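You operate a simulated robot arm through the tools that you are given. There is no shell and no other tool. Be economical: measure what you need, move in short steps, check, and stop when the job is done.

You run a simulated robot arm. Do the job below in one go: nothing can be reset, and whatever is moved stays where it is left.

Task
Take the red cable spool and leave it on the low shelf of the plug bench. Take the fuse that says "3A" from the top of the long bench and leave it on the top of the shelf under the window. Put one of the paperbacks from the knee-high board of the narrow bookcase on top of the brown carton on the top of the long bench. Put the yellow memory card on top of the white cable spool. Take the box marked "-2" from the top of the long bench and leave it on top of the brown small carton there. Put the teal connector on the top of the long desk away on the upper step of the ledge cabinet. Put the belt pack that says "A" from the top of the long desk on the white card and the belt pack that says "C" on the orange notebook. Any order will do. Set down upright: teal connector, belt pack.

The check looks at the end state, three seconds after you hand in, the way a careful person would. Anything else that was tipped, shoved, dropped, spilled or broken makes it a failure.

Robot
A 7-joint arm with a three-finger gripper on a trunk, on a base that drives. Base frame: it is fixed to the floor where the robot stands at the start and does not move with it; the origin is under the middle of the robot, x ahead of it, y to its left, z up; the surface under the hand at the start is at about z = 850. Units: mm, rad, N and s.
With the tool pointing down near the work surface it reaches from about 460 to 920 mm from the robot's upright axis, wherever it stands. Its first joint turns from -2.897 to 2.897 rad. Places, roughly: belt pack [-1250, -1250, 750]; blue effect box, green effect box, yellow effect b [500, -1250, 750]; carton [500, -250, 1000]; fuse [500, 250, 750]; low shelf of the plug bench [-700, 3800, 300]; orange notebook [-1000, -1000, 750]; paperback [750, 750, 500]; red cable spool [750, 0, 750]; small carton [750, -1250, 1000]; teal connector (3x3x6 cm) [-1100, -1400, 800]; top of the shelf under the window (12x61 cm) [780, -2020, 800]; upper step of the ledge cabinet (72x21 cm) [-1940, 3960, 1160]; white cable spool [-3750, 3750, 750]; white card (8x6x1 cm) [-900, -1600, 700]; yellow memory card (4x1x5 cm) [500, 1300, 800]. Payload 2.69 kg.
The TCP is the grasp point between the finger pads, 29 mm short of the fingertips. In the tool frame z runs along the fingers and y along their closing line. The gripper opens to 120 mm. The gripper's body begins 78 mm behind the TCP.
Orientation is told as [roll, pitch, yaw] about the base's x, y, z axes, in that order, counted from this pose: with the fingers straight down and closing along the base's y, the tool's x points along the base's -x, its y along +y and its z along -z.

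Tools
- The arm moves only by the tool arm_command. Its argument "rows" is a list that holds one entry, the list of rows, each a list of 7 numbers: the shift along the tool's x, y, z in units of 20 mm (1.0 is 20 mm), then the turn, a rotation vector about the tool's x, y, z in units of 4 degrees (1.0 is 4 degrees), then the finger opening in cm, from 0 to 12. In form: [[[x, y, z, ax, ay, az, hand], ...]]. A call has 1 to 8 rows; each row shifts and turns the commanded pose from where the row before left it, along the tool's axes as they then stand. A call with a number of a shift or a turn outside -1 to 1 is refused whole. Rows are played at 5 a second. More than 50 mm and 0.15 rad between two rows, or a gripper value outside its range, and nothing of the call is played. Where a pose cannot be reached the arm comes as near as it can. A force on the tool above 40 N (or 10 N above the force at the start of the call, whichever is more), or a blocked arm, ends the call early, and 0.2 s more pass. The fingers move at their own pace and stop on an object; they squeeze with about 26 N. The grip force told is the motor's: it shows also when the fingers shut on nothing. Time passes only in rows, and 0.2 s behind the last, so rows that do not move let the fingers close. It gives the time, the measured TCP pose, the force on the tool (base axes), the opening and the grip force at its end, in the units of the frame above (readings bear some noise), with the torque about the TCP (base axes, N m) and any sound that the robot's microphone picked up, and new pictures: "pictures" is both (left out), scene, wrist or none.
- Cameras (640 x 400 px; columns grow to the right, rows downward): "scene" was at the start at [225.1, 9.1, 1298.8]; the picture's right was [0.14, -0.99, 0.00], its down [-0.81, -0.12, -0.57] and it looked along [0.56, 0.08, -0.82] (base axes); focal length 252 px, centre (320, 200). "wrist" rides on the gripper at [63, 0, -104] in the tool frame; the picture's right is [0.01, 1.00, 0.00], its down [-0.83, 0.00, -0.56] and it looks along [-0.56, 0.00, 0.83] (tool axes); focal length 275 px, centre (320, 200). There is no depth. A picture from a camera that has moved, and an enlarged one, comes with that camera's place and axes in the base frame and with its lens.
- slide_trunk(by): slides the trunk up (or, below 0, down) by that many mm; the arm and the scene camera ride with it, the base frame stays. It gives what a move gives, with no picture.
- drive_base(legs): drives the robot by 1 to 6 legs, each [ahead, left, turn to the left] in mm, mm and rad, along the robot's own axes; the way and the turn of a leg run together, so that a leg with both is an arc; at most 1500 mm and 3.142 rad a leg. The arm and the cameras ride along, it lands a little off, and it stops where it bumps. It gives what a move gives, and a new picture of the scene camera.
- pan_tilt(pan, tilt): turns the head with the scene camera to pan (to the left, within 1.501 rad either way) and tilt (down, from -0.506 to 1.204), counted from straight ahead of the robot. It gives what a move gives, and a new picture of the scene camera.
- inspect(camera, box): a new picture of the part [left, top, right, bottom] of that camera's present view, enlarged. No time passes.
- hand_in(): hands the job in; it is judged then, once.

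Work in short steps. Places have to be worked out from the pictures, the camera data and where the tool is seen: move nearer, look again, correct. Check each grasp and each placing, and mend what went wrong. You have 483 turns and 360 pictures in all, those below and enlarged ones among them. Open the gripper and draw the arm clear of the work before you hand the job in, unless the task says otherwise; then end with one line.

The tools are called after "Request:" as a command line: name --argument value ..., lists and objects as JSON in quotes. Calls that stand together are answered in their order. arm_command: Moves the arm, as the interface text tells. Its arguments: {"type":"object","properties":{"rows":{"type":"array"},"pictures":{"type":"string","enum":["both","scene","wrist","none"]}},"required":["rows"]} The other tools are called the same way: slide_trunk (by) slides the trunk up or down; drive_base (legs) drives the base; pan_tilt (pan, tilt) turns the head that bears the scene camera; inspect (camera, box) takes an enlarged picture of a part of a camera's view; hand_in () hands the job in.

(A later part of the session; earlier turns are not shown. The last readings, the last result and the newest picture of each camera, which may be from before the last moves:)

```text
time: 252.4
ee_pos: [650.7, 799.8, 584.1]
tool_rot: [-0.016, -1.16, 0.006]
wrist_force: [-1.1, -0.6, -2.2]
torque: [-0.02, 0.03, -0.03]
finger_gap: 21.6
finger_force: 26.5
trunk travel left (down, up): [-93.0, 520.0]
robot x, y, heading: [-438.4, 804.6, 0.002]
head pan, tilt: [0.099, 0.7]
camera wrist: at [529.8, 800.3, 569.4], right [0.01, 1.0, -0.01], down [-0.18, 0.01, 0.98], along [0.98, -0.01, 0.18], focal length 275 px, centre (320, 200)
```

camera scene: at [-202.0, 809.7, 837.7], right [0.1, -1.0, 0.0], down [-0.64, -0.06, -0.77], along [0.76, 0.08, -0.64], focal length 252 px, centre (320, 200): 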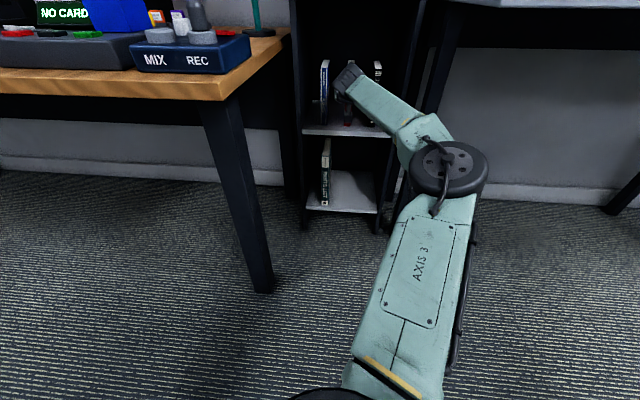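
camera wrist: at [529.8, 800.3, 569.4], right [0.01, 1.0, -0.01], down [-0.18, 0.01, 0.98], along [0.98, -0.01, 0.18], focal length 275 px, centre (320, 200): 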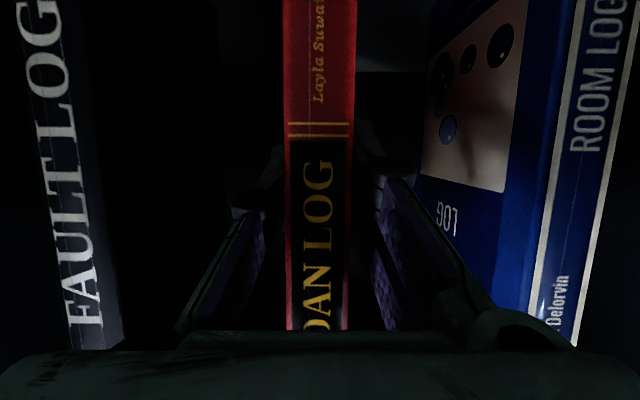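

Book lifted cleanly. Back out 400 mm.

Request:
drive_base --legs '[[-400, 0, 0]]'

Request:
arm_command --rows '[[[0, 0, 0, 0, 0, 0, 1]]]' --pictures "wrist"

```text
time: 254.9
ee_pos: [249.4, 801.7, 584.3]
tool_rot: [-0.015, -1.159, 0.004]
wrist_force: [-0.4, 0.4, -3.1]
torque: [-0.01, 0.03, 0.02]
finger_gap: 21.9
finger_force: 26.4
trunk travel left (down, up): [-93.0, 520.0]
robot x, y, heading: [-842.6, 803.3, 0.002]
head pan, tilt: [0.099, 0.7]
camera scene: at [-602.8, 810.0, 837.6], right [0.1, -0.99, 0.0], down [-0.64, -0.06, -0.76], along [0.76, 0.08, -0.64], focal length 252 px, centre (320, 200)
```

scene: 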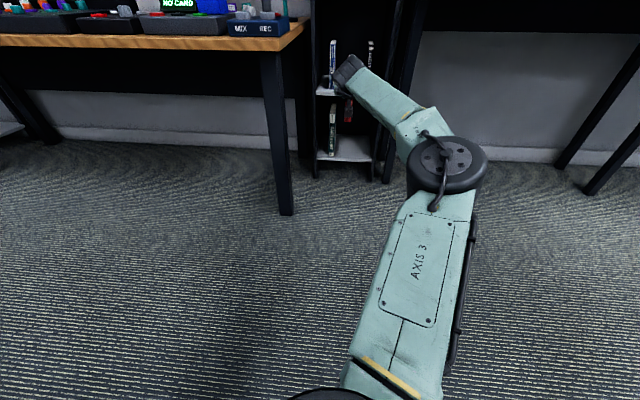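

```text
time: 255.3
ee_pos: [249.6, 799.8, 585.0]
tool_rot: [-0.016, -1.158, 0.005]
wrist_force: [-0.2, -0.1, -2.5]
torque: [-0.02, 0.04, 0.01]
finger_gap: 21.5
finger_force: 26.1
trunk travel left (down, up): [-93.0, 520.0]
robot x, y, heading: [-842.5, 806.2, -0.001]
head pan, tilt: [0.099, 0.7]
camera wrist: at [128.8, 800.9, 568.7], right [0.01, 1.0, -0.01], down [-0.18, 0.01, 0.98], along [0.98, -0.01, 0.18], focal length 275 px, centre (320, 200)
```

wrist: 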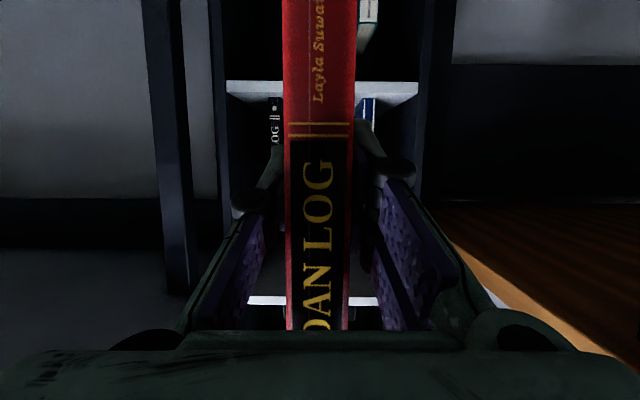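

Book held, others untouched. Raise the trunk.

Request:
slide_trunk --by 400

Request:
slide_trunk --by 115

Request:
arm_command --rows '[[[0, 0, 0, 0, 0, 1, 1], [0, 0, 0, 0, 0, 1, 1], [0, 0, 0, 0, 0, 1, 1], [0, 0, 0, 0, 0, 1, 1], [0, 0, 0, 0, 0, 1, 1], [0, 0, 0, 0, 0, 1, 1], [0, 0, 0, 0, 0, 1, 1], [0, 0, 0, 0, 0, 1, 1]]]'

```text
time: 259.1
ee_pos: [249.5, 800.7, 985.8]
tool_rot: [-0.014, -1.158, 0.006]
wrist_force: [-0.1, 0.0, -2.1]
torque: [0.01, 0.04, 0.01]
finger_gap: 21.7
finger_force: 26.3
trunk travel left (down, up): [-493.0, 120.0]
robot x, y, heading: [-843.1, 799.9, -0.002]
head pan, tilt: [0.099, 0.7]
```

```text
time: 260.6
ee_pos: [249.5, 800.8, 1099.7]
tool_rot: [-0.015, -1.16, 0.006]
wrist_force: [0.1, -0.2, -2.5]
torque: [-0.02, 0.02, 0.01]
finger_gap: 21.7
finger_force: 26.3
trunk travel left (down, up): [-608.0, 5.0]
robot x, y, heading: [-841.0, 803.4, -0.0]
head pan, tilt: [0.099, 0.7]
```

```text
time: 262.4
ee_pos: [250.6, 800.9, 1100.0]
tool_rot: [0.875, -0.894, -1.007]
wrist_force: [-0.4, -0.2, -2.5]
torque: [0.01, 0.05, -0.02]
finger_gap: 21.8
finger_force: 25.8
trunk travel left (down, up): [-608.0, 5.0]
robot x, y, heading: [-839.9, 803.4, -0.001]
head pan, tilt: [0.099, 0.7]
camera scene: at [-602.7, 810.0, 1352.6], right [0.1, -0.99, 0.0], down [-0.64, -0.06, -0.76], along [0.76, 0.08, -0.64], focal length 252 px, centre (320, 200)
camera wrist: at [133.2, 834.5, 1092.7], right [0.22, 0.85, 0.48], down [-0.23, -0.43, 0.87], along [0.95, -0.3, 0.1], focal length 275 px, centre (320, 200)
```

scene: 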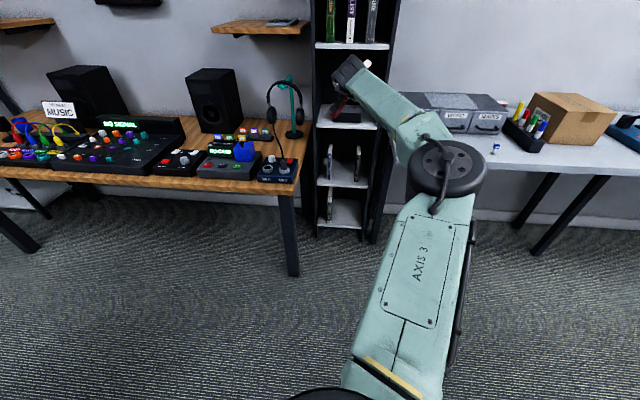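
wrist: 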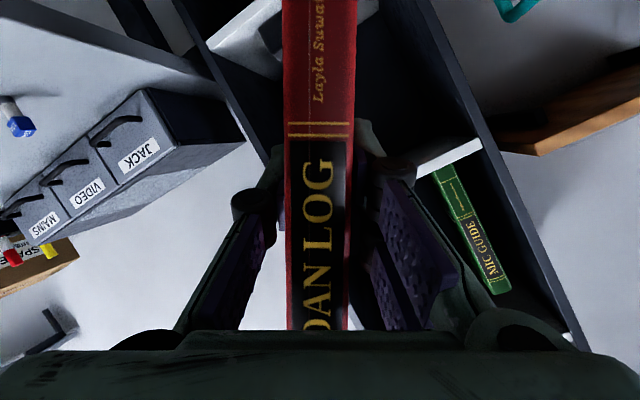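

Roll works. Continue the remaining 58° so the book lies flat.

Request:
arm_command --rows '[[[0, 0, 0, 0, 0, 1, 1], [0, 0, 0, 0, 0, 1, 1], [0, 0, 0, 0, 0, 1, 1], [0, 0, 0, 0, 0, 1, 1], [0, 0, 0, 0, 0, 1, 1], [0, 0, 0, 0, 0, 1, 1], [0, 0, 0, 0, 0, 1, 1], [0, 0, 0, 0, 0, 1, 1]]]' --pictures "none"

Request:
arm_command --rows '[[[0, 0, 0, 0, 0, 1, 1], [0, 0, 0, 0, 0, 1, 1], [0, 0, 0, 0, 0, 1, 1], [0, 0, 0, 0, 0, 1, 1], [0, 0, 0, 0, 0, 1, 1], [0, 0, 0, 0, 0, 1, 1], [0, 0, 0, 0, 0, 0.5, 1]]]'

```text
time: 264.2
ee_pos: [250.3, 799.7, 1099.9]
tool_rot: [1.117, -0.419, -1.387]
wrist_force: [0.1, -0.1, -1.5]
torque: [0.01, 0.05, 0.0]
finger_gap: 21.6
finger_force: 26.1
trunk travel left (down, up): [-608.0, 5.0]
robot x, y, heading: [-841.9, 804.5, -0.003]
head pan, tilt: [0.099, 0.7]
```

```text
time: 265.8
ee_pos: [249.3, 800.8, 1100.0]
tool_rot: [1.158, -0.005, -1.579]
wrist_force: [0.1, -0.6, -2.6]
torque: [-0.02, 0.04, 0.0]
finger_gap: 21.7
finger_force: 25.8
trunk travel left (down, up): [-608.0, 5.0]
robot x, y, heading: [-842.3, 800.8, -0.001]
head pan, tilt: [0.099, 0.7]
camera scene: at [-602.7, 810.0, 1352.6], right [0.1, -0.99, 0.0], down [-0.64, -0.06, -0.76], along [0.76, 0.08, -0.64], focal length 252 px, centre (320, 200)
camera wrist: at [154.7, 864.3, 1141.3], right [0.4, 0.01, 0.92], down [-0.52, -0.83, 0.23], along [0.76, -0.56, -0.33], focal length 275 px, centre (320, 200)
```

scene: 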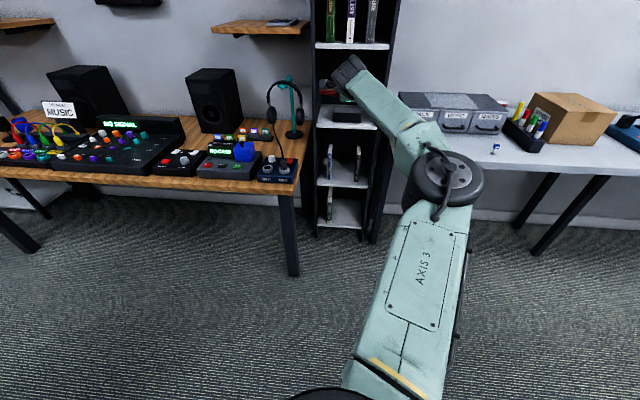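
wrist: 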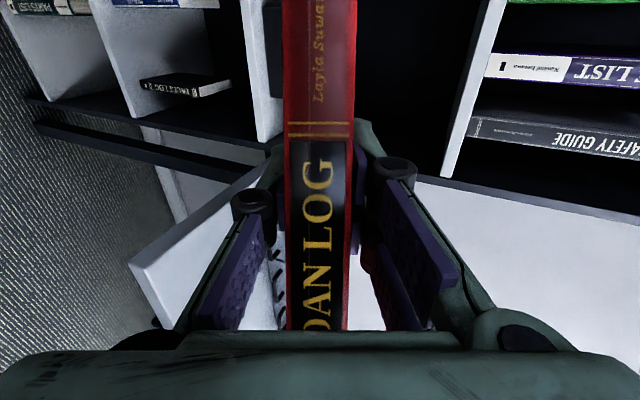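

Flat orientation reached. Reduce the downward slope to ~12° and drive over to the carton.

Request:
arm_command --rows '[[[0, 0, 0, -1, 0, 0, 1], [0, 0, 0, -1, 0, 0, 1], [0, 0, 0, -0.9, 0, 0, 1]]]' --pictures "none"

Request:
drive_base --legs '[[0, -925, 0], [210, 0, 0]]'

Request:
pan_tilt --pan 0.0 --tilt 0.5

```text
time: 266.6
ee_pos: [249.2, 800.8, 1100.5]
tool_rot: [1.361, -0.004, -1.582]
wrist_force: [0.1, 0.0, -2.2]
torque: [0.01, 0.06, -0.02]
finger_gap: 21.8
finger_force: 26.0
trunk travel left (down, up): [-608.0, 5.0]
robot x, y, heading: [-842.3, 800.0, -0.002]
head pan, tilt: [0.099, 0.7]
```

```text
time: 268.1
ee_pos: [249.5, 766.7, 1099.1]
tool_rot: [1.359, -0.005, -1.583]
wrist_force: [0.0, 0.9, -2.2]
torque: [0.01, 0.02, 0.01]
finger_gap: 21.7
finger_force: 25.8
trunk travel left (down, up): [-608.0, 5.0]
robot x, y, heading: [-839.6, 770.9, -0.002]
head pan, tilt: [0.099, 0.7]
stopped in leg 1: the robot was blocked; the commanded pose is now the measured one
camera scene: at [-602.5, 778.6, 1352.5], right [0.1, -1.0, 0.0], down [-0.64, -0.06, -0.76], along [0.76, 0.08, -0.64], focal length 252 px, centre (320, 200)
```

scene: 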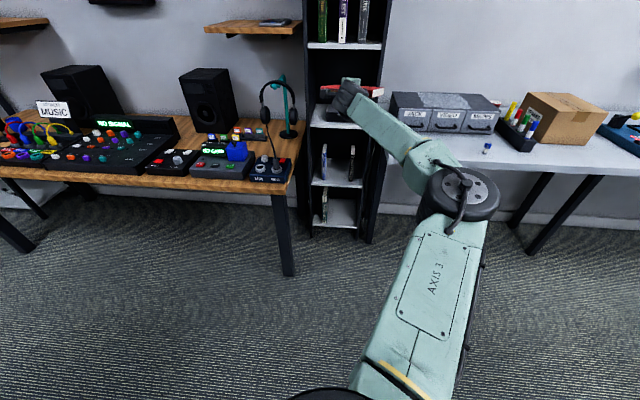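

```text
time: 268.8
ee_pos: [249.7, 767.5, 1099.7]
tool_rot: [1.359, -0.005, -1.583]
wrist_force: [-0.1, 0.0, -2.7]
torque: [0.01, 0.06, -0.01]
finger_gap: 21.5
finger_force: 25.6
trunk travel left (down, up): [-608.0, 5.0]
robot x, y, heading: [-843.1, 771.0, -0.002]
head pan, tilt: [0.0, 0.499]
camera scene: at [-596.1, 769.8, 1370.2], right [0.0, -1.0, 0.0], down [-0.48, 0.0, -0.88], along [0.88, 0.0, -0.48], focal length 252 px, centre (320, 200)
```

scene: 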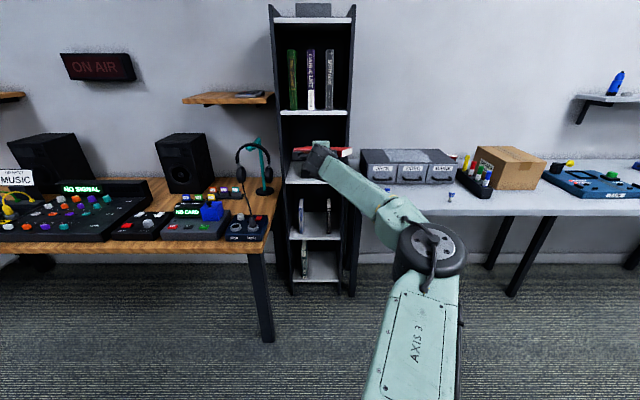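

The robot is blocked by something on its right. I look there.

Request:
pan_tilt --pan -1.45 --tilt 0.7

```text
time: 270.4
ee_pos: [250.7, 766.4, 1099.4]
tool_rot: [1.359, -0.005, -1.583]
wrist_force: [-0.6, -0.1, -2.3]
torque: [0.04, 0.01, 0.0]
finger_gap: 21.8
finger_force: 25.3
trunk travel left (down, up): [-608.0, 5.0]
robot x, y, heading: [-843.0, 766.3, -0.002]
head pan, tilt: [-1.45, 0.7]
camera scene: at [-676.9, 685.5, 1352.6], right [-0.99, -0.12, 0.0], down [-0.08, 0.64, -0.77], along [0.09, -0.76, -0.64], focal length 252 px, centre (320, 200)
```

scene: 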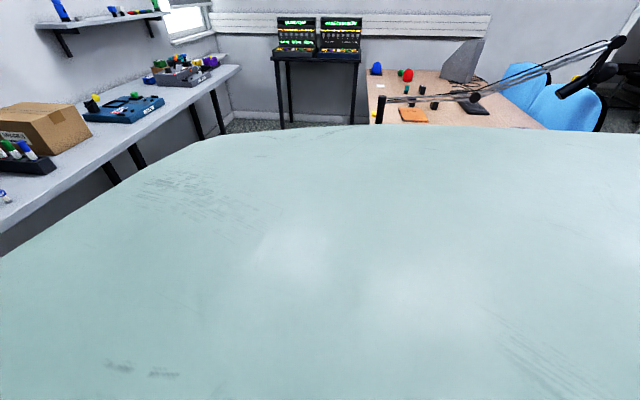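

The blocker is hidden by the robot's own body. I go forward 130 mm (still clear of the bookcase) and try strafing there.

Request:
drive_base --legs '[[150, 0, 0], [0, -400, 0]]'

```text
time: 272.6
ee_pos: [403.3, 737.8, 1096.8]
tool_rot: [1.357, -0.004, -1.579]
wrist_force: [1.2, 0.3, -3.5]
torque: [0.02, 0.04, -0.04]
finger_gap: 21.8
finger_force: 26.6
trunk travel left (down, up): [-608.0, 5.0]
robot x, y, heading: [-687.9, 735.7, 0.008]
head pan, tilt: [-1.45, 0.7]
stopped in leg 2: the robot was blocked; the commanded pose is now the measured one
camera scene: at [-522.0, 652.8, 1352.5], right [-0.99, -0.13, 0.0], down [-0.08, 0.64, -0.77], along [0.1, -0.76, -0.64], focal length 252 px, centre (320, 200)
```

scene: 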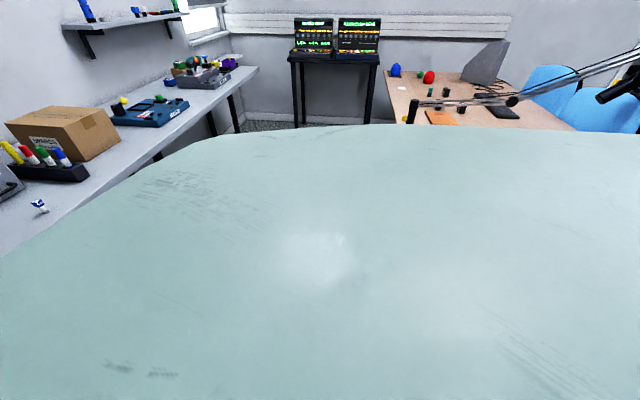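

Blocked again by something low on the right. I retract the arm 240 mm, drive forward to the corridor I used before (x≈-430), then strafe.

Request:
arm_command --rows '[[[0, -0.21, -0.97, 0, 0, 0, 1], [0, -0.21, -0.97, 0, 0, 0, 1], [0, -0.21, -0.97, 0, 0, 0, 1], [0, -0.21, -0.97, 0, 0, 0, 1], [0, -0.21, -0.97, 0, 0, 0, 1], [0, -0.21, -0.97, 0, 0, 0, 1], [0, -0.21, -0.97, 0, 0, 0, 1], [0, -0.21, -0.97, 0, 0, 0, 1]]]' --pictures "none"

Request:
arm_command --rows '[[[0, -0.21, -0.97, 0, 0, 0, 1], [0, -0.21, -0.97, 0, 0, 0, 1], [0, -0.21, -0.97, 0, 0, 0, 1], [0, -0.21, -0.97, 0, 0, 0, 1], [0, 0, 0, 0, 0, 0, 1]]]' --pictures "wrist"

Request:
drive_base --legs '[[0, 20, 0], [260, 0, 0], [0, -400, 0]]'

```text
time: 274.4
ee_pos: [243.7, 737.7, 1099.2]
tool_rot: [1.361, -0.006, -1.581]
wrist_force: [0.4, 0.0, -1.9]
torque: [0.01, 0.05, 0.01]
finger_gap: 22.3
finger_force: 25.9
trunk travel left (down, up): [-608.0, 5.0]
robot x, y, heading: [-685.3, 734.5, 0.009]
head pan, tilt: [-1.45, 0.7]
```

```text
time: 275.6
ee_pos: [165.9, 739.1, 1098.4]
tool_rot: [1.358, -0.006, -1.58]
wrist_force: [-0.1, -0.3, -2.5]
torque: [0.04, 0.03, 0.01]
finger_gap: 21.7
finger_force: 26.0
trunk travel left (down, up): [-608.0, 5.0]
robot x, y, heading: [-686.9, 737.9, 0.009]
head pan, tilt: [-1.45, 0.7]
camera wrist: at [64.8, 803.2, 1119.0], right [0.21, 0.01, 0.98], down [-0.55, -0.83, 0.12], along [0.81, -0.56, -0.17], focal length 275 px, centre (320, 200)
```

wrist: 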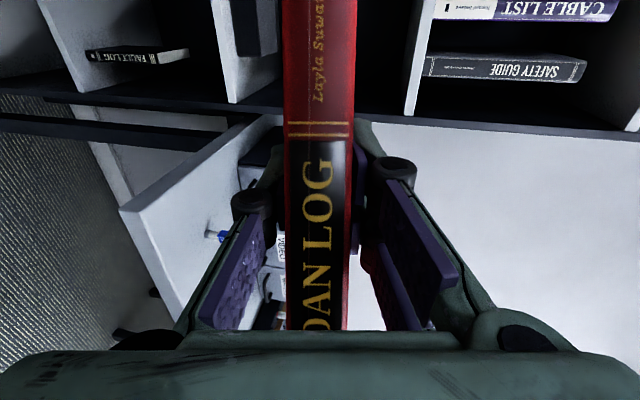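

```text
time: 281.2
ee_pos: [428.4, 361.4, 1095.7]
tool_rot: [1.36, -0.004, -1.577]
wrist_force: [-0.4, 0.0, -2.9]
torque: [-0.02, 0.06, 0.0]
finger_gap: 21.6
finger_force: 26.2
trunk travel left (down, up): [-608.0, 5.0]
robot x, y, heading: [-426.9, 358.6, 0.007]
head pan, tilt: [-1.45, 0.7]
camera scene: at [-261.1, 270.5, 1352.6], right [-0.99, -0.13, 0.0], down [-0.08, 0.64, -0.76], along [0.1, -0.76, -0.64], focal length 252 px, centre (320, 200)
```

scene: 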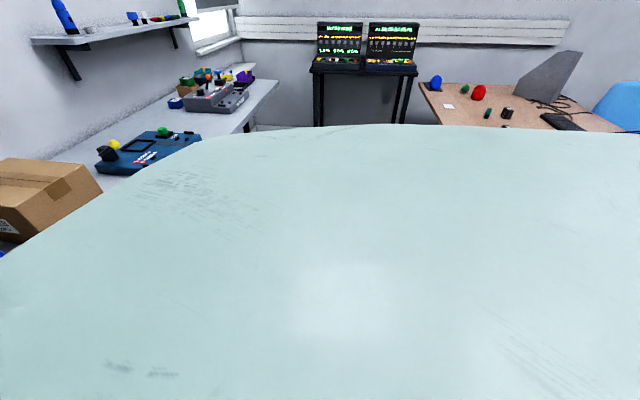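

Free there. Strafe to the carton.

Request:
drive_base --legs '[[0, -484, 0]]'

Request:
pan_tilt --pan 0.0 --tilt 0.6

```text
time: 285.4
ee_pos: [431.7, -123.4, 1096.7]
tool_rot: [1.361, -0.006, -1.582]
wrist_force: [0.0, -0.3, -2.6]
torque: [0.01, 0.03, 0.01]
finger_gap: 21.7
finger_force: 25.8
trunk travel left (down, up): [-608.0, 5.0]
robot x, y, heading: [-425.3, -125.1, 0.005]
head pan, tilt: [-1.45, 0.7]
camera scene: at [-257.8, -209.9, 1352.6], right [-0.99, -0.12, 0.0], down [-0.08, 0.64, -0.76], along [0.1, -0.76, -0.64], focal length 252 px, centre (320, 200)
```

scene: 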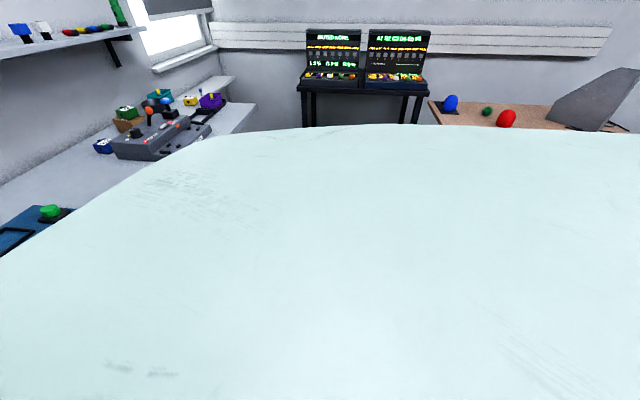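

```text
time: 287.0
ee_pos: [431.3, -123.2, 1098.9]
tool_rot: [1.36, -0.006, -1.582]
wrist_force: [-0.4, 0.6, -2.4]
torque: [0.02, 0.07, 0.0]
finger_gap: 21.9
finger_force: 26.6
trunk travel left (down, up): [-608.0, 5.0]
robot x, y, heading: [-422.2, -121.7, 0.005]
head pan, tilt: [0.0, 0.6]
camera scene: at [-180.0, -125.1, 1361.2], right [0.0, -1.0, 0.0], down [-0.57, 0.0, -0.82], along [0.82, 0.0, -0.57], focal length 252 px, centre (320, 200)
```

scene: 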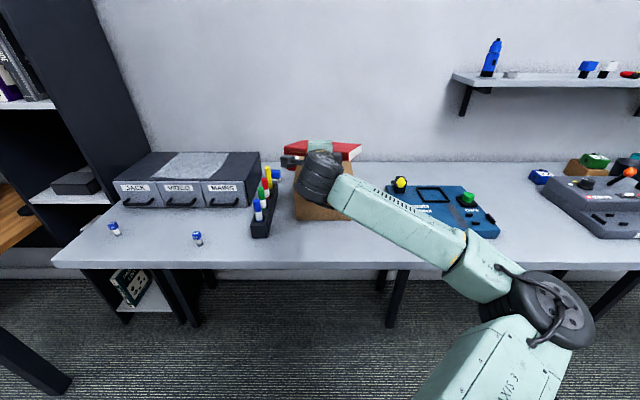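

Extend the arm 128 mm over the carton, then lower with the trunk.

Request:
arm_command --rows '[[[0, 0.21, 0.97, 0, 0, 0, 1], [0, 0.21, 0.97, 0, 0, 0, 1], [0, 0.21, 0.97, 0, 0, 0, 1], [0, 0.21, 0.97, 0, 0, 0, 1], [0, 0.21, 0.97, 0, 0, 0, 1], [0, 0.21, 0.97, 0, 0, 0, 1], [0, 0.08, 0.38, 0, 0, 0, 1]]]' --pictures "none"

Request:
slide_trunk --by -70

Request:
arm_command --rows '[[[0, 0, 0, 0, 0, 0, 1]]]'

```text
time: 288.6
ee_pos: [558.3, -124.3, 1097.2]
tool_rot: [1.357, -0.006, -1.581]
wrist_force: [-0.2, 0.7, -2.4]
torque: [0.06, 0.01, 0.03]
finger_gap: 21.9
finger_force: 25.9
trunk travel left (down, up): [-608.0, 5.0]
robot x, y, heading: [-427.5, -125.7, 0.006]
head pan, tilt: [0.0, 0.6]
```

```text
time: 289.7
ee_pos: [557.6, -124.2, 1028.1]
tool_rot: [1.359, -0.005, -1.581]
wrist_force: [0.1, 0.4, -1.9]
torque: [0.01, 0.05, 0.03]
finger_gap: 22.0
finger_force: 25.6
trunk travel left (down, up): [-538.0, 75.0]
robot x, y, heading: [-422.2, -122.9, 0.008]
head pan, tilt: [0.0, 0.6]
```

```text
time: 290.1
ee_pos: [559.0, -125.0, 1027.9]
tool_rot: [1.358, -0.006, -1.582]
wrist_force: [-0.1, 0.3, -2.7]
torque: [0.03, 0.04, 0.02]
finger_gap: 22.0
finger_force: 26.0
trunk travel left (down, up): [-538.0, 75.0]
robot x, y, heading: [-424.5, -122.6, 0.006]
head pan, tilt: [0.0, 0.6]
camera scene: at [-180.0, -125.1, 1291.2], right [0.0, -1.0, 0.0], down [-0.57, 0.0, -0.82], along [0.82, 0.0, -0.57], focal length 252 px, centre (320, 200)
camera wrist: at [457.5, -60.9, 1049.4], right [0.21, 0.01, 0.98], down [-0.55, -0.82, 0.12], along [0.81, -0.57, -0.17], focal length 275 px, centre (320, 200)
```

scene: 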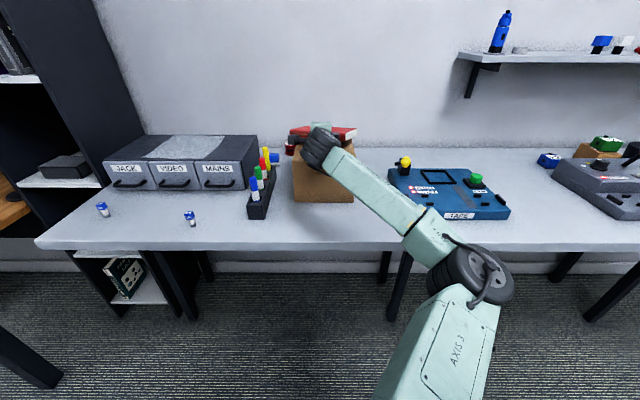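
wrist: 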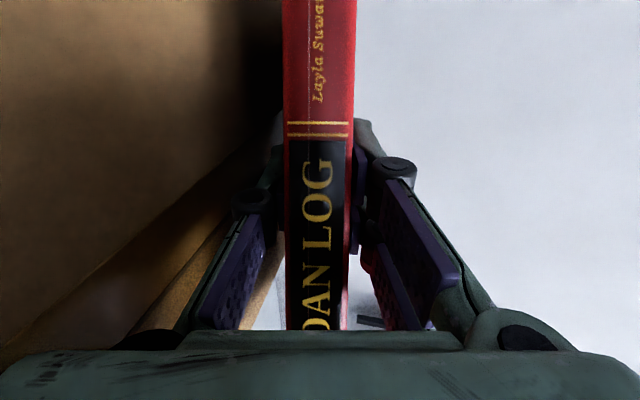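

Lower finger joints need more clearance: steepen the slope to 18° and back 24 mm, then lower gently.

Request:
arm_command --rows '[[[0, 0, 0, 0.75, 0, 0, 1], [0, 0, 0, 0.75, 0, 0, 1], [0, -0.3, -0.9, 0, 0, 0, 1], [0, -0.09, -0.28, 0, 0, 0, 1], [0, 0, 0, 0, 0, 0, 1]]]' --pictures "none"

Request:
inspect --camera "scene" --box '[260, 100, 400, 220]'

```text
time: 291.3
ee_pos: [532.9, -123.7, 1030.8]
tool_rot: [1.258, -0.005, -1.581]
wrist_force: [3.1, 0.2, 9.5]
torque: [0.63, -1.29, -0.18]
finger_gap: 22.2
finger_force: 26.4
trunk travel left (down, up): [-538.0, 75.0]
robot x, y, heading: [-421.5, -123.1, 0.005]
head pan, tilt: [0.0, 0.6]
```

```text
3.33 times, centred on (330, 160) of scene
camera zoom: at [-181.1, -125.1, 1291.6], right [0.0, -1.0, 0.0], down [-0.56, 0.0, -0.83], along [0.83, 0.0, -0.56], focal length 839 px, centre (287, 333)
```

zoom: 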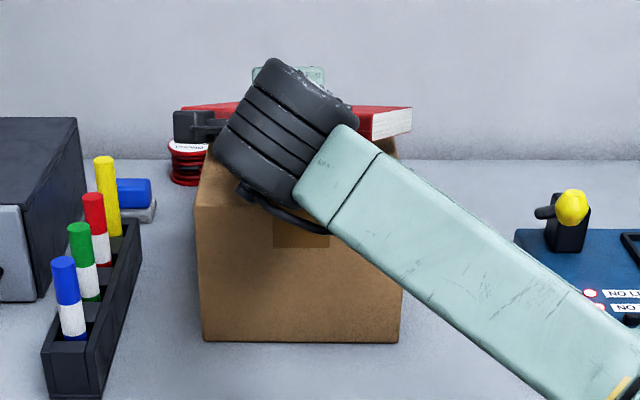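

The far edge already touches the carton. Open a little, let the book rest, then withdraw along the finger axis.

Request:
arm_command --rows '[[[0, 0, 0, 0, 0, 0, 3], [0, 0, 0, 0, 0, 0, 4], [0, 0, 0, 0, 0, 0, 4]]]' --pictures "wrist"

```text
time: 292.1
ee_pos: [532.9, -124.7, 1028.4]
tool_rot: [1.255, -0.005, -1.581]
wrist_force: [-0.3, -0.6, -0.6]
torque: [0.02, -0.04, 0.0]
finger_gap: 40.3
finger_force: 0.2
trunk travel left (down, up): [-538.0, 75.0]
robot x, y, heading: [-422.2, -121.6, 0.006]
head pan, tilt: [0.0, 0.6]
camera wrist: at [435.6, -59.6, 1060.1], right [0.31, 0.01, 0.95], down [-0.54, -0.82, 0.18], along [0.78, -0.57, -0.25], focal length 275 px, centre (320, 200)
```

wrist: 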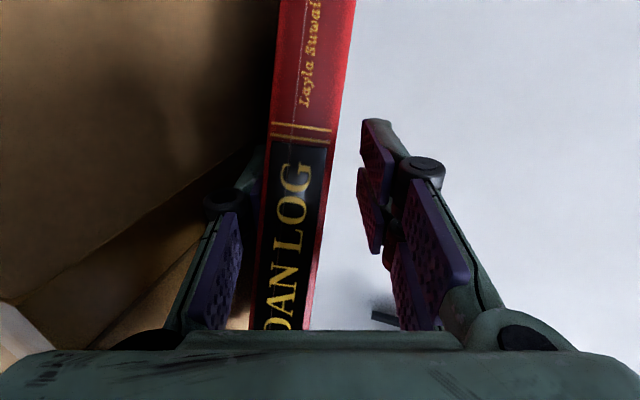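

Book rests on the lower finger. Withdraw slowly.

Request:
arm_command --rows '[[[0, 0, -0.5, 0, 0, 0, 4], [0, 0, -0.5, 0, 0, 0, 4], [0, 0, -0.5, 0, 0, 0, 4], [0, 0, -0.5, 0, 0, 0, 4], [0, 0, -0.5, 0, 0, 0, 4], [0, 0, -0.6, 0, 0, 0, 4], [0, 0, -0.6, 0, 0, 0, 4], [0, 0, -0.6, 0, 0, 0, 4]]]' --pictures "wrist"

Request:
inspect --camera "scene" --box '[260, 100, 400, 220]'

```text
time: 293.9
ee_pos: [452.6, -122.5, 1054.0]
tool_rot: [1.255, -0.004, -1.58]
wrist_force: [-1.0, 0.6, -0.5]
torque: [0.0, 0.09, -0.01]
finger_gap: 41.0
finger_force: 0.2
trunk travel left (down, up): [-538.0, 75.0]
robot x, y, heading: [-423.3, -123.9, 0.001]
head pan, tilt: [0.0, 0.6]
camera wrist: at [354.2, -59.6, 1086.3], right [0.31, 0.01, 0.95], down [-0.54, -0.82, 0.18], along [0.79, -0.57, -0.25], focal length 275 px, centre (320, 200)
```

wrist: 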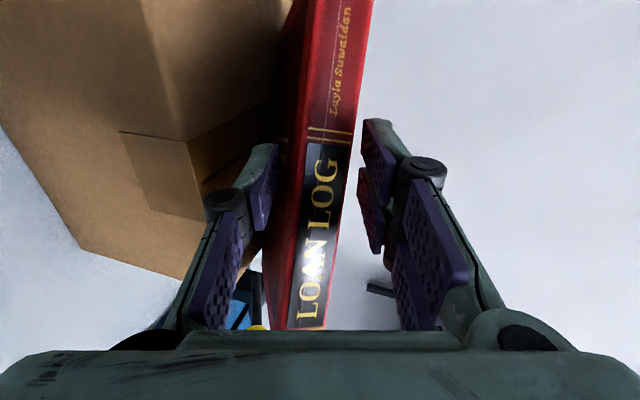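

```text
3.33 times, centred on (330, 160) of scene
camera zoom: at [-180.2, -125.1, 1291.3], right [0.0, -1.0, 0.0], down [-0.56, 0.0, -0.83], along [0.83, 0.0, -0.56], focal length 839 px, centre (287, 333)
```

zoom: 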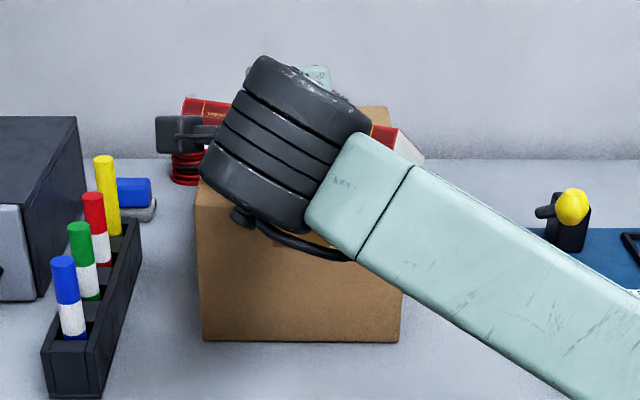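

The book drags along with the lower finger. Better: re-grip at the spine, level it, let it overhang the front edge so no finger is beneath the supported part, release, and then push it forward.

Request:
arm_command --rows '[[[0, 0, 0, 0, 0, 0, 1], [0, 0, 0, 0, 0, 0, 1], [0, 0, 0, 0, 0, 0, 1], [0, 0, 0, 0, 0, 0, 1], [0, 0.7, -0.23, 0, 0, 0, 1], [0, 0.7, -0.23, 0, 0, 0, 1], [0, 0, 0, -1, 0, 0, 1], [0, 0, 0, -1, 0, 0, 1]]]'

```text
time: 295.7
ee_pos: [452.2, -124.2, 1084.1]
tool_rot: [1.394, -0.004, -1.581]
wrist_force: [0.8, -0.9, -1.5]
torque: [0.04, 0.11, 0.0]
finger_gap: 21.6
finger_force: 25.8
trunk travel left (down, up): [-538.0, 75.0]
robot x, y, heading: [-422.7, -122.6, 0.007]
head pan, tilt: [0.0, 0.6]
camera scene: at [-180.0, -125.1, 1291.2], right [0.0, -1.0, 0.0], down [-0.57, 0.0, -0.82], along [0.82, 0.0, -0.57], focal length 252 px, centre (320, 200)
camera wrist: at [350.1, -59.7, 1101.9], right [0.17, 0.01, 0.98], down [-0.56, -0.82, 0.11], along [0.81, -0.57, -0.14], focal length 275 px, centre (320, 200)
```

scene: 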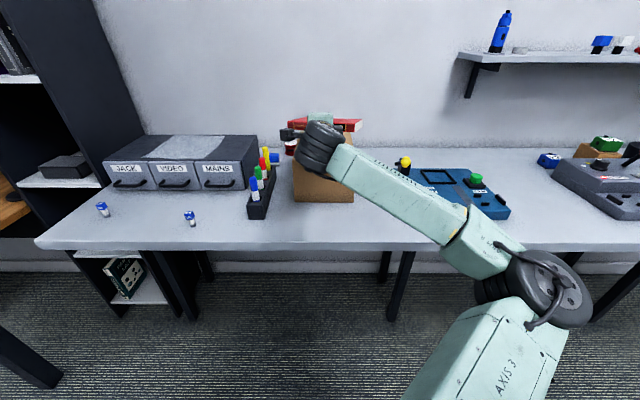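
wrist: 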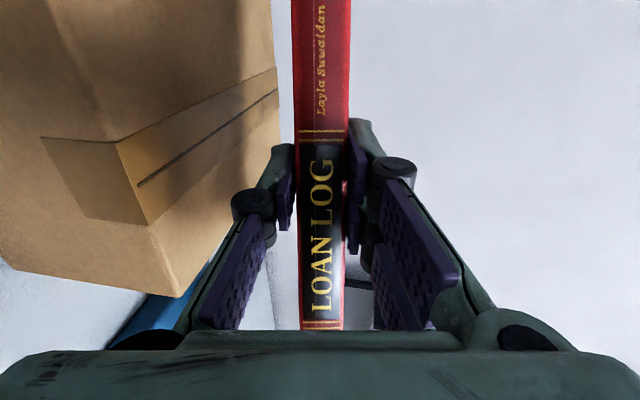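

Gripped at the spine. Level it, pull back so fingertips clear the carton's front (TCP x≈420), and lower.

Request:
arm_command --rows '[[[0, 0, 0, -1, 0, 0, 1], [0, 0, 0, -1, 0, 0, 1], [0, 0, -0.8, -0.5, 0, 0, 1], [0, -0.5, -0.8, 0, 0, 0, 1], [0, -1, 0, 0, 0, 0, 1], [0, -1, 0, 0, 0, 0, 1], [0, -1, 0, 0, 0, 0, 1], [0, 0, 0, 0, 0, 0, 1]]]'

Request:
inspect --camera "wrist" --box '[0, 0, 400, 330]'

```text
time: 297.5
ee_pos: [418.3, -123.0, 1055.8]
tool_rot: [1.568, -0.006, -1.581]
wrist_force: [0.9, -0.2, -2.2]
torque: [0.02, 0.1, -0.01]
finger_gap: 21.8
finger_force: 25.4
out of reach, approached as far as the arm can: row 6, 7
trunk travel left (down, up): [-538.0, 75.0]
robot x, y, heading: [-425.6, -125.2, 0.008]
head pan, tilt: [0.0, 0.6]
camera scene: at [-179.9, -125.2, 1291.2], right [0.0, -1.0, 0.0], down [-0.57, 0.0, -0.82], along [0.82, 0.0, -0.57], focal length 252 px, centre (320, 200)
camera wrist: at [316.4, -59.6, 1055.0], right [0.0, 0.01, 1.0], down [-0.57, -0.82, 0.01], along [0.82, -0.57, 0.0], focal length 275 px, centre (320, 200)
```

scene: 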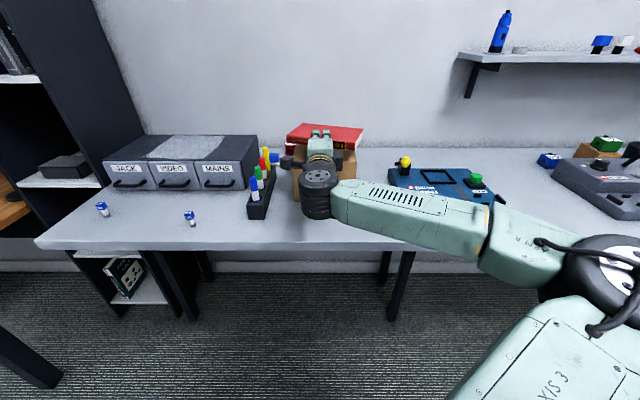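
wrist: 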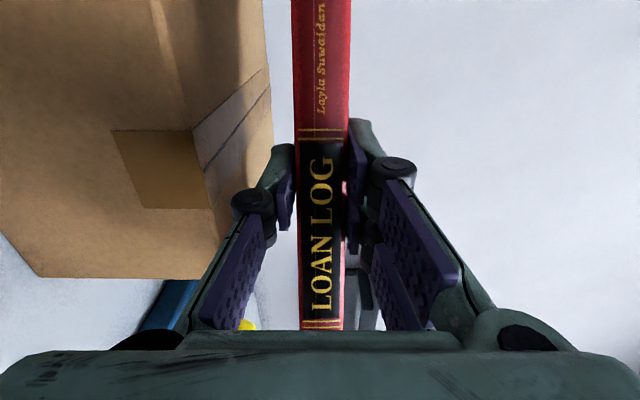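

```text
1.21 times, centred on (200, 165) of wrist
camera zoom: at [316.4, -59.6, 1055.0], right [0.0, 0.01, 1.0], down [-0.57, -0.82, 0.01], along [0.82, -0.57, 0.0], focal length 334 px, centre (466, 242)
```

zoom: 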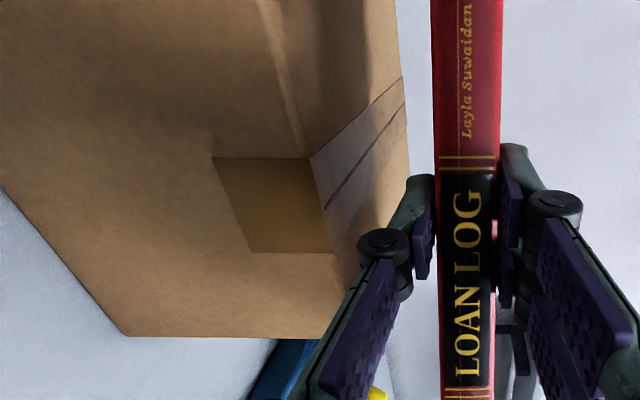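

Level now. Use the trunk to lower: 55 mm first.

Request:
slide_trunk --by -55

Request:
arm_command --rows '[[[0, 0, 0, 0, 0, 0, 1]]]' --pictures "wrist"

```text
time: 298.5
ee_pos: [420.3, -123.5, 1000.6]
tool_rot: [1.57, -0.006, -1.583]
wrist_force: [1.4, -1.5, 2.5]
torque: [0.31, -0.29, -0.07]
finger_gap: 21.6
finger_force: 25.8
trunk travel left (down, up): [-483.0, 130.0]
robot x, y, heading: [-424.0, -126.5, 0.01]
head pan, tilt: [0.0, 0.6]
```

```text
time: 298.9
ee_pos: [418.8, -123.7, 1001.9]
tool_rot: [1.569, -0.003, -1.583]
wrist_force: [1.3, -0.2, 3.4]
torque: [0.46, -0.18, -0.08]
finger_gap: 22.0
finger_force: 25.9
trunk travel left (down, up): [-483.0, 130.0]
robot x, y, heading: [-421.0, -122.9, 0.004]
head pan, tilt: [0.0, 0.6]
camera wrist: at [316.0, -59.5, 1001.0], right [0.0, 0.01, 1.0], down [-0.57, -0.82, 0.01], along [0.82, -0.57, 0.0], focal length 275 px, centre (320, 200)
```

wrist: 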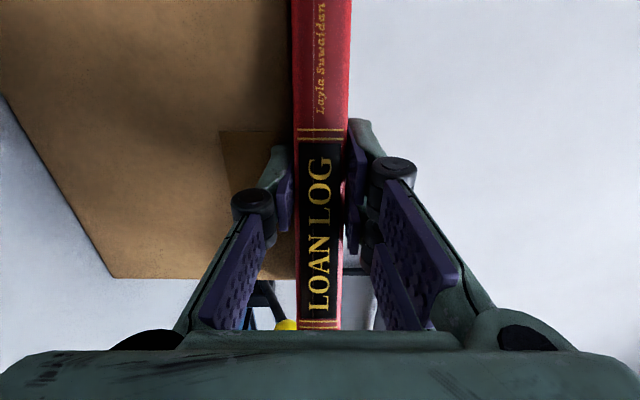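

In contact with the carton top. Release and withdraw straight back.

Request:
arm_command --rows '[[[0, 0, 0, 0, 0, 0, 3], [0, 0, 0, 0, 0, 0, 5], [0, 0, 0, 0, 0, 0, 5], [0, 0, -1, 0, 0, 0, 5], [0, 0, -1, 0, 0, 0, 5], [0, 0, -1, 0, 0, 0, 5], [0, 0, -0.5, 0, 0, 0, 0], [0, 0, 0, 0, 0, 0, 0]]]'

```text
time: 300.7
ee_pos: [349.9, -121.3, 1002.0]
tool_rot: [1.566, -0.005, -1.58]
wrist_force: [0.5, 0.0, 0.4]
torque: [-0.01, 0.01, 0.01]
finger_gap: 5.6
finger_force: 1.7
trunk travel left (down, up): [-483.0, 130.0]
robot x, y, heading: [-420.5, -124.7, 0.007]
head pan, tilt: [0.0, 0.6]
camera scene: at [-180.3, -125.1, 1236.3], right [0.0, -1.0, 0.0], down [-0.56, 0.0, -0.83], along [0.83, 0.0, -0.56], focal length 252 px, centre (320, 200)
camera wrist: at [246.1, -57.8, 1001.2], right [0.0, 0.01, 1.0], down [-0.57, -0.82, 0.01], along [0.82, -0.57, 0.0], focal length 275 px, centre (320, 200)
```

scene: 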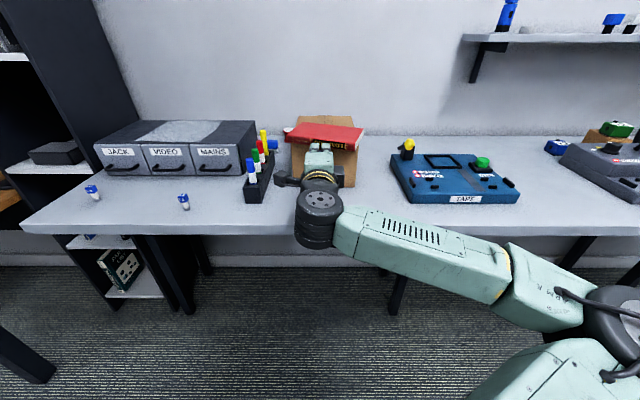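
wrist: 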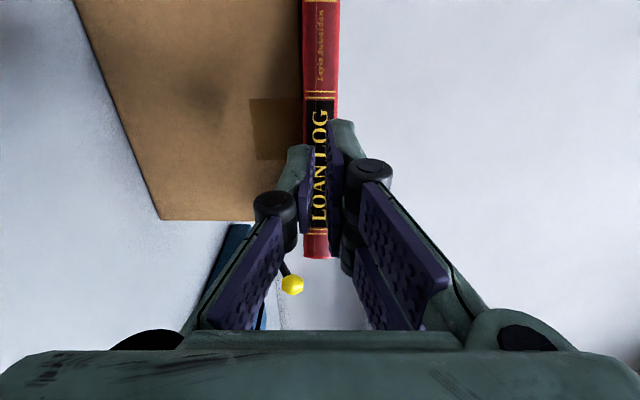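

Book lies on the carton, overhanging the front. I push its spine forward ~50 mm, at y≈-165 (right of its centre, to square it).

Request:
arm_command --rows '[[[-1, 0, 0, 0, 0, 0, 0], [-1, 0, 0, 0, 0, 0, 0], [-0.2, 0, 0, 0, 0, 0, 0], [0, 0, 0.8, 0, 0, 0, 0], [0, 0, 0.6, 0, 0, 0, 0], [0, 0, 0.6, 0, 0, 0, 0]]]' --pictures "wrist"

```text
time: 302.1
ee_pos: [390.9, -166.5, 999.2]
tool_rot: [1.566, -0.006, -1.58]
wrist_force: [-1.0, 0.1, -0.5]
torque: [0.05, 0.01, -0.03]
finger_gap: 0.0
finger_force: 26.1
trunk travel left (down, up): [-483.0, 130.0]
robot x, y, heading: [-420.5, -125.0, 0.007]
head pan, tilt: [0.0, 0.6]
camera wrist: at [286.0, -102.1, 999.1], right [0.0, 0.01, 1.0], down [-0.56, -0.82, 0.01], along [0.83, -0.56, 0.0], focal length 275 px, centre (320, 200)
```

wrist: 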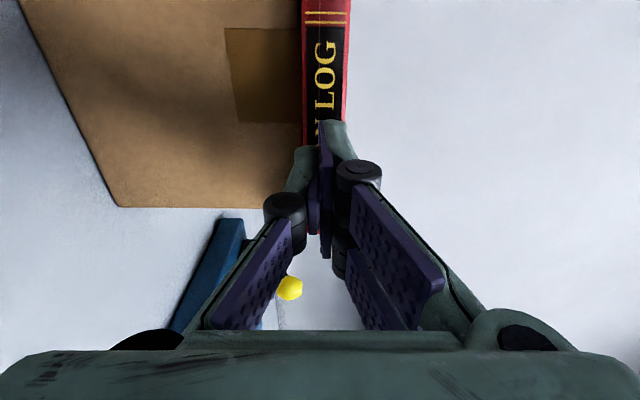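

Request:
arm_command --rows '[[[0, 0, 0.5, 0, 0, 0, 0], [0, 0, 0.5, 0, 0, 0, 0], [0, 0, 0.5, 0, 0, 0, 0], [0, 0, 0.4, 0, 0, 0, 0]]]'

Request:
inspect --camera "scene" --box '[260, 90, 400, 200]'

```text
time: 303.1
ee_pos: [427.1, -167.4, 1002.4]
tool_rot: [1.568, -0.009, -1.581]
wrist_force: [-4.2, -0.6, 1.5]
torque: [-0.02, 0.03, 0.0]
finger_gap: 0.0
finger_force: 26.1
trunk travel left (down, up): [-483.0, 130.0]
robot x, y, heading: [-423.2, -127.4, 0.007]
head pan, tilt: [0.0, 0.6]
camera scene: at [-180.7, -125.1, 1236.4], right [0.0, -1.0, 0.0], down [-0.56, 0.0, -0.83], along [0.83, 0.0, -0.56], focal length 252 px, centre (320, 200)
camera wrist: at [323.1, -102.5, 1001.4], right [0.0, 0.01, 1.0], down [-0.56, -0.83, 0.01], along [0.83, -0.56, 0.0], focal length 275 px, centre (320, 200)
```

scene: 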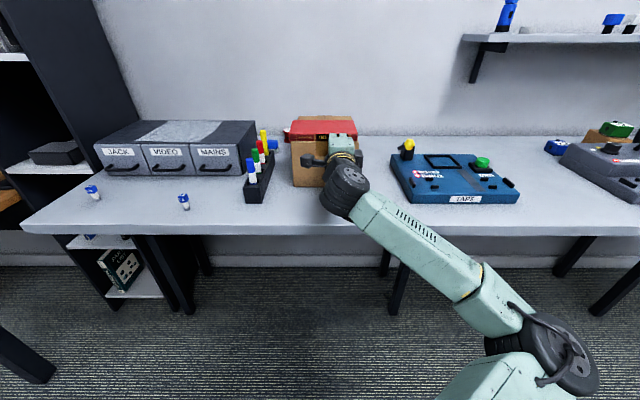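
wrist: 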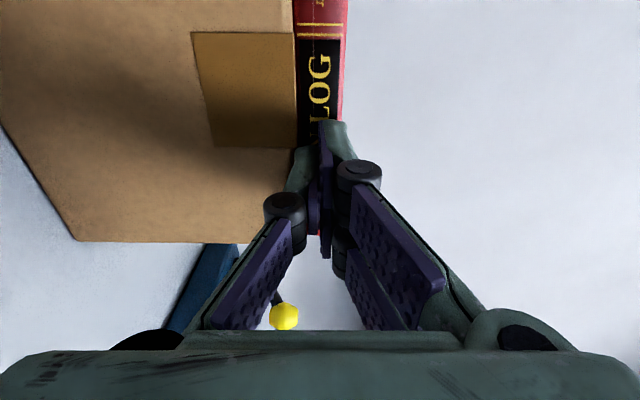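

```text
3.64 times, centred on (330, 145) of scene
camera zoom: at [-180.7, -125.1, 1236.4], right [0.0, -1.0, 0.0], down [-0.56, 0.0, -0.83], along [0.83, 0.0, -0.56], focal length 915 px, centre (284, 400)
```

zoom: 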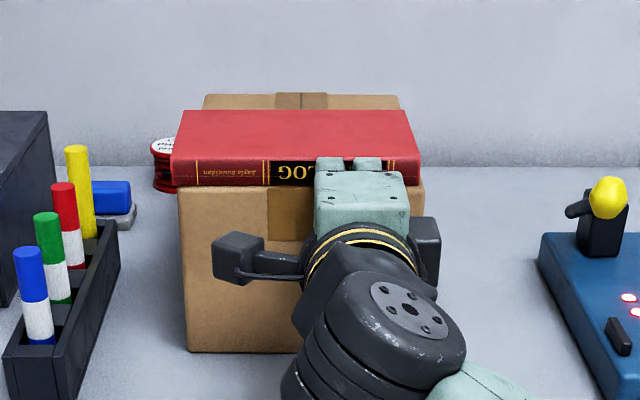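

The book lies squarely on the carton. Withdraw, raise the trunk, and turn the hand back to pointing down.

Request:
arm_command --rows '[[[0, 0, -1, 0, 0, 0, 0], [0, 0, -1, 0, 0, 0, 0], [0, 0, -1, 0, 0, 0, 0], [0, 0, -1, 0, 0, 0, 2]]]' --pictures "none"

Request:
slide_trunk --by 130

Request:
arm_command --rows '[[[0, 0, 0, 1, 1, -1, 4], [0, 0, 0, 1, 1, -1, 6], [0, 0, 0, 1, 1, -1, 8], [0, 0, 0, 1, 1, -1, 8], [0, 0, 0, 1, 1, -1, 8], [0, 0, 0, 1, 1, -1, 8], [0, 0, 0, 1, 1, -1, 8], [0, 0, 0, 1, 1, -1, 8]]]' --pictures "none"

Request:
arm_command --rows '[[[0, 0, 0, 1, 1, -1, 8], [0, 0, 0, 1, 1, -1, 8], [0, 0, 0, 1, 1, -1, 8], [0, 0, 0, 1, 1, -1, 8], [0, 0, 0, 1, 1, -1, 8], [0, 0, 0, 1, 1, -1, 8], [0, 0, 0, 1, 1, -1, 8], [0, 0, 0, 1, 1, -1, 8]]]' --pictures "none"

Request:
arm_command --rows '[[[0, 0, 0, 1, 1, -1, 8], [0, 0, 0, 0.32, 0.32, -0.32, 8], [0, 0, 0, 0, 0, 0, 8]]]' --pictures "scene"

```text
time: 304.1
ee_pos: [347.5, -166.7, 1002.1]
tool_rot: [1.568, -0.006, -1.58]
wrist_force: [-0.3, 0.0, 0.5]
torque: [-0.01, 0.02, 0.0]
finger_gap: 20.3
finger_force: 0.2
trunk travel left (down, up): [-483.0, 130.0]
robot x, y, heading: [-420.1, -120.7, 0.009]
head pan, tilt: [0.0, 0.6]
```

```text
time: 305.6
ee_pos: [347.1, -167.7, 1132.0]
tool_rot: [1.567, -0.004, -1.581]
wrist_force: [0.9, -0.2, 0.2]
torque: [-0.03, 0.03, 0.0]
finger_gap: 20.2
finger_force: 0.1
trunk travel left (down, up): [-613.0, 0.0]
robot x, y, heading: [-423.2, -123.9, 0.004]
head pan, tilt: [0.0, 0.6]
```

```text
time: 307.4
ee_pos: [347.0, -166.2, 1132.8]
tool_rot: [0.847, -0.34, -0.863]
wrist_force: [-0.1, -0.1, 0.2]
torque: [0.02, 0.01, -0.03]
finger_gap: 79.7
finger_force: 0.0
trunk travel left (down, up): [-613.0, 0.0]
robot x, y, heading: [-422.3, -123.0, 0.006]
head pan, tilt: [0.0, 0.6]
```

```text
time: 309.2
ee_pos: [346.8, -166.6, 1132.1]
tool_rot: [0.089, -0.085, -0.108]
wrist_force: [-0.5, -0.4, 0.1]
torque: [-0.03, -0.01, 0.0]
finger_gap: 80.4
finger_force: 0.0
trunk travel left (down, up): [-613.0, 0.0]
robot x, y, heading: [-420.3, -122.2, 0.011]
head pan, tilt: [0.0, 0.6]
```

```text
time: 310.0
ee_pos: [346.9, -168.2, 1130.9]
tool_rot: [-0.004, 0.005, -0.01]
wrist_force: [-0.2, -0.6, 0.8]
torque: [-0.02, -0.01, -0.01]
finger_gap: 80.1
finger_force: 0.2
trunk travel left (down, up): [-613.0, 0.0]
robot x, y, heading: [-423.6, -123.2, 0.005]
head pan, tilt: [0.0, 0.6]
camera scene: at [-180.2, -125.1, 1366.3], right [0.0, -1.0, 0.0], down [-0.56, 0.0, -0.83], along [0.83, 0.0, -0.56], focal length 252 px, centre (320, 200)
```

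scene: 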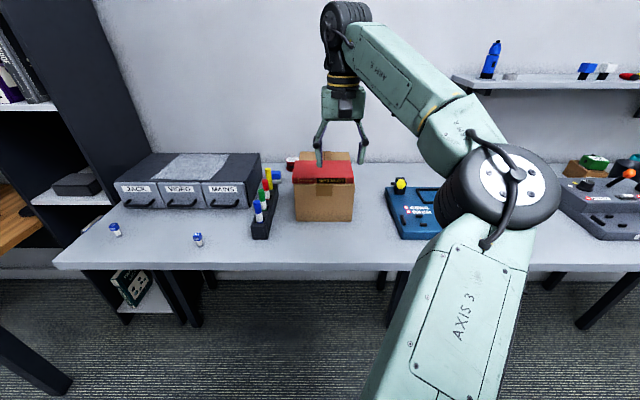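

Now go for the red spool: drive to (≈0, 300) turned slightly right, so that the elbow stays in front of the carton.

Request:
drive_base --legs '[[0, 420, 0], [390, 0, 0], [0, 0, -0.3]]'

Request:
arm_command --rows '[[[0, 0, 0, 0, 0, 0, 8]]]' --pictures "wrist"

```text
time: 317.0
ee_pos: [697.0, 27.8, 1132.2]
tool_rot: [-0.004, 0.003, -0.318]
wrist_force: [-0.7, 0.3, -0.5]
torque: [0.02, -0.02, 0.03]
finger_gap: 79.9
finger_force: 0.1
trunk travel left (down, up): [-613.0, 0.0]
robot x, y, heading: [-22.7, 304.2, -0.3]
head pan, tilt: [0.0, 0.6]
camera scene: at [207.0, 226.3, 1366.3], right [-0.3, -0.95, 0.0], down [-0.54, 0.17, -0.83], along [0.79, -0.25, -0.56], focal length 252 px, centre (320, 200)
```

scene: 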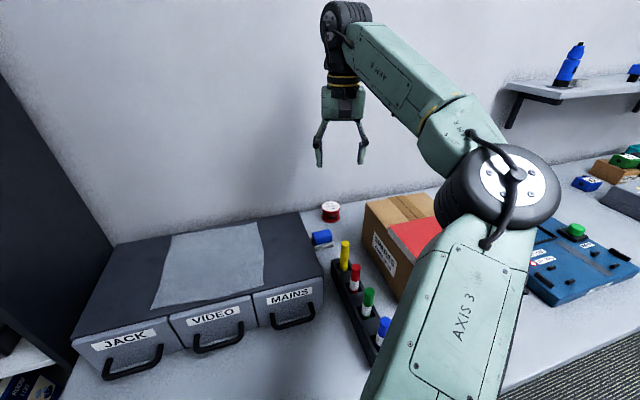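

```text
time: 317.4
ee_pos: [698.0, 27.5, 1132.4]
tool_rot: [-0.006, 0.003, -0.317]
wrist_force: [0.8, 0.2, -0.4]
torque: [-0.02, -0.02, 0.01]
finger_gap: 80.0
finger_force: 0.1
trunk travel left (down, up): [-613.0, 0.0]
robot x, y, heading: [-24.0, 300.2, -0.301]
head pan, tilt: [0.0, 0.6]
camera wrist: at [637.8, 47.5, 1237.0], right [0.31, 0.95, -0.01], down [0.79, -0.25, 0.55], along [0.52, -0.17, -0.83], focal length 275 px, centre (320, 200)
```

wrist: 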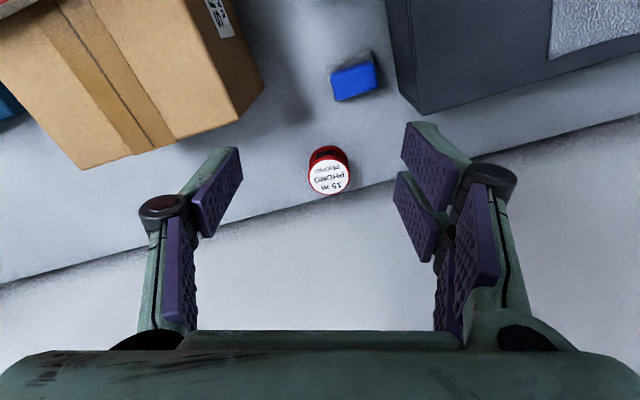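

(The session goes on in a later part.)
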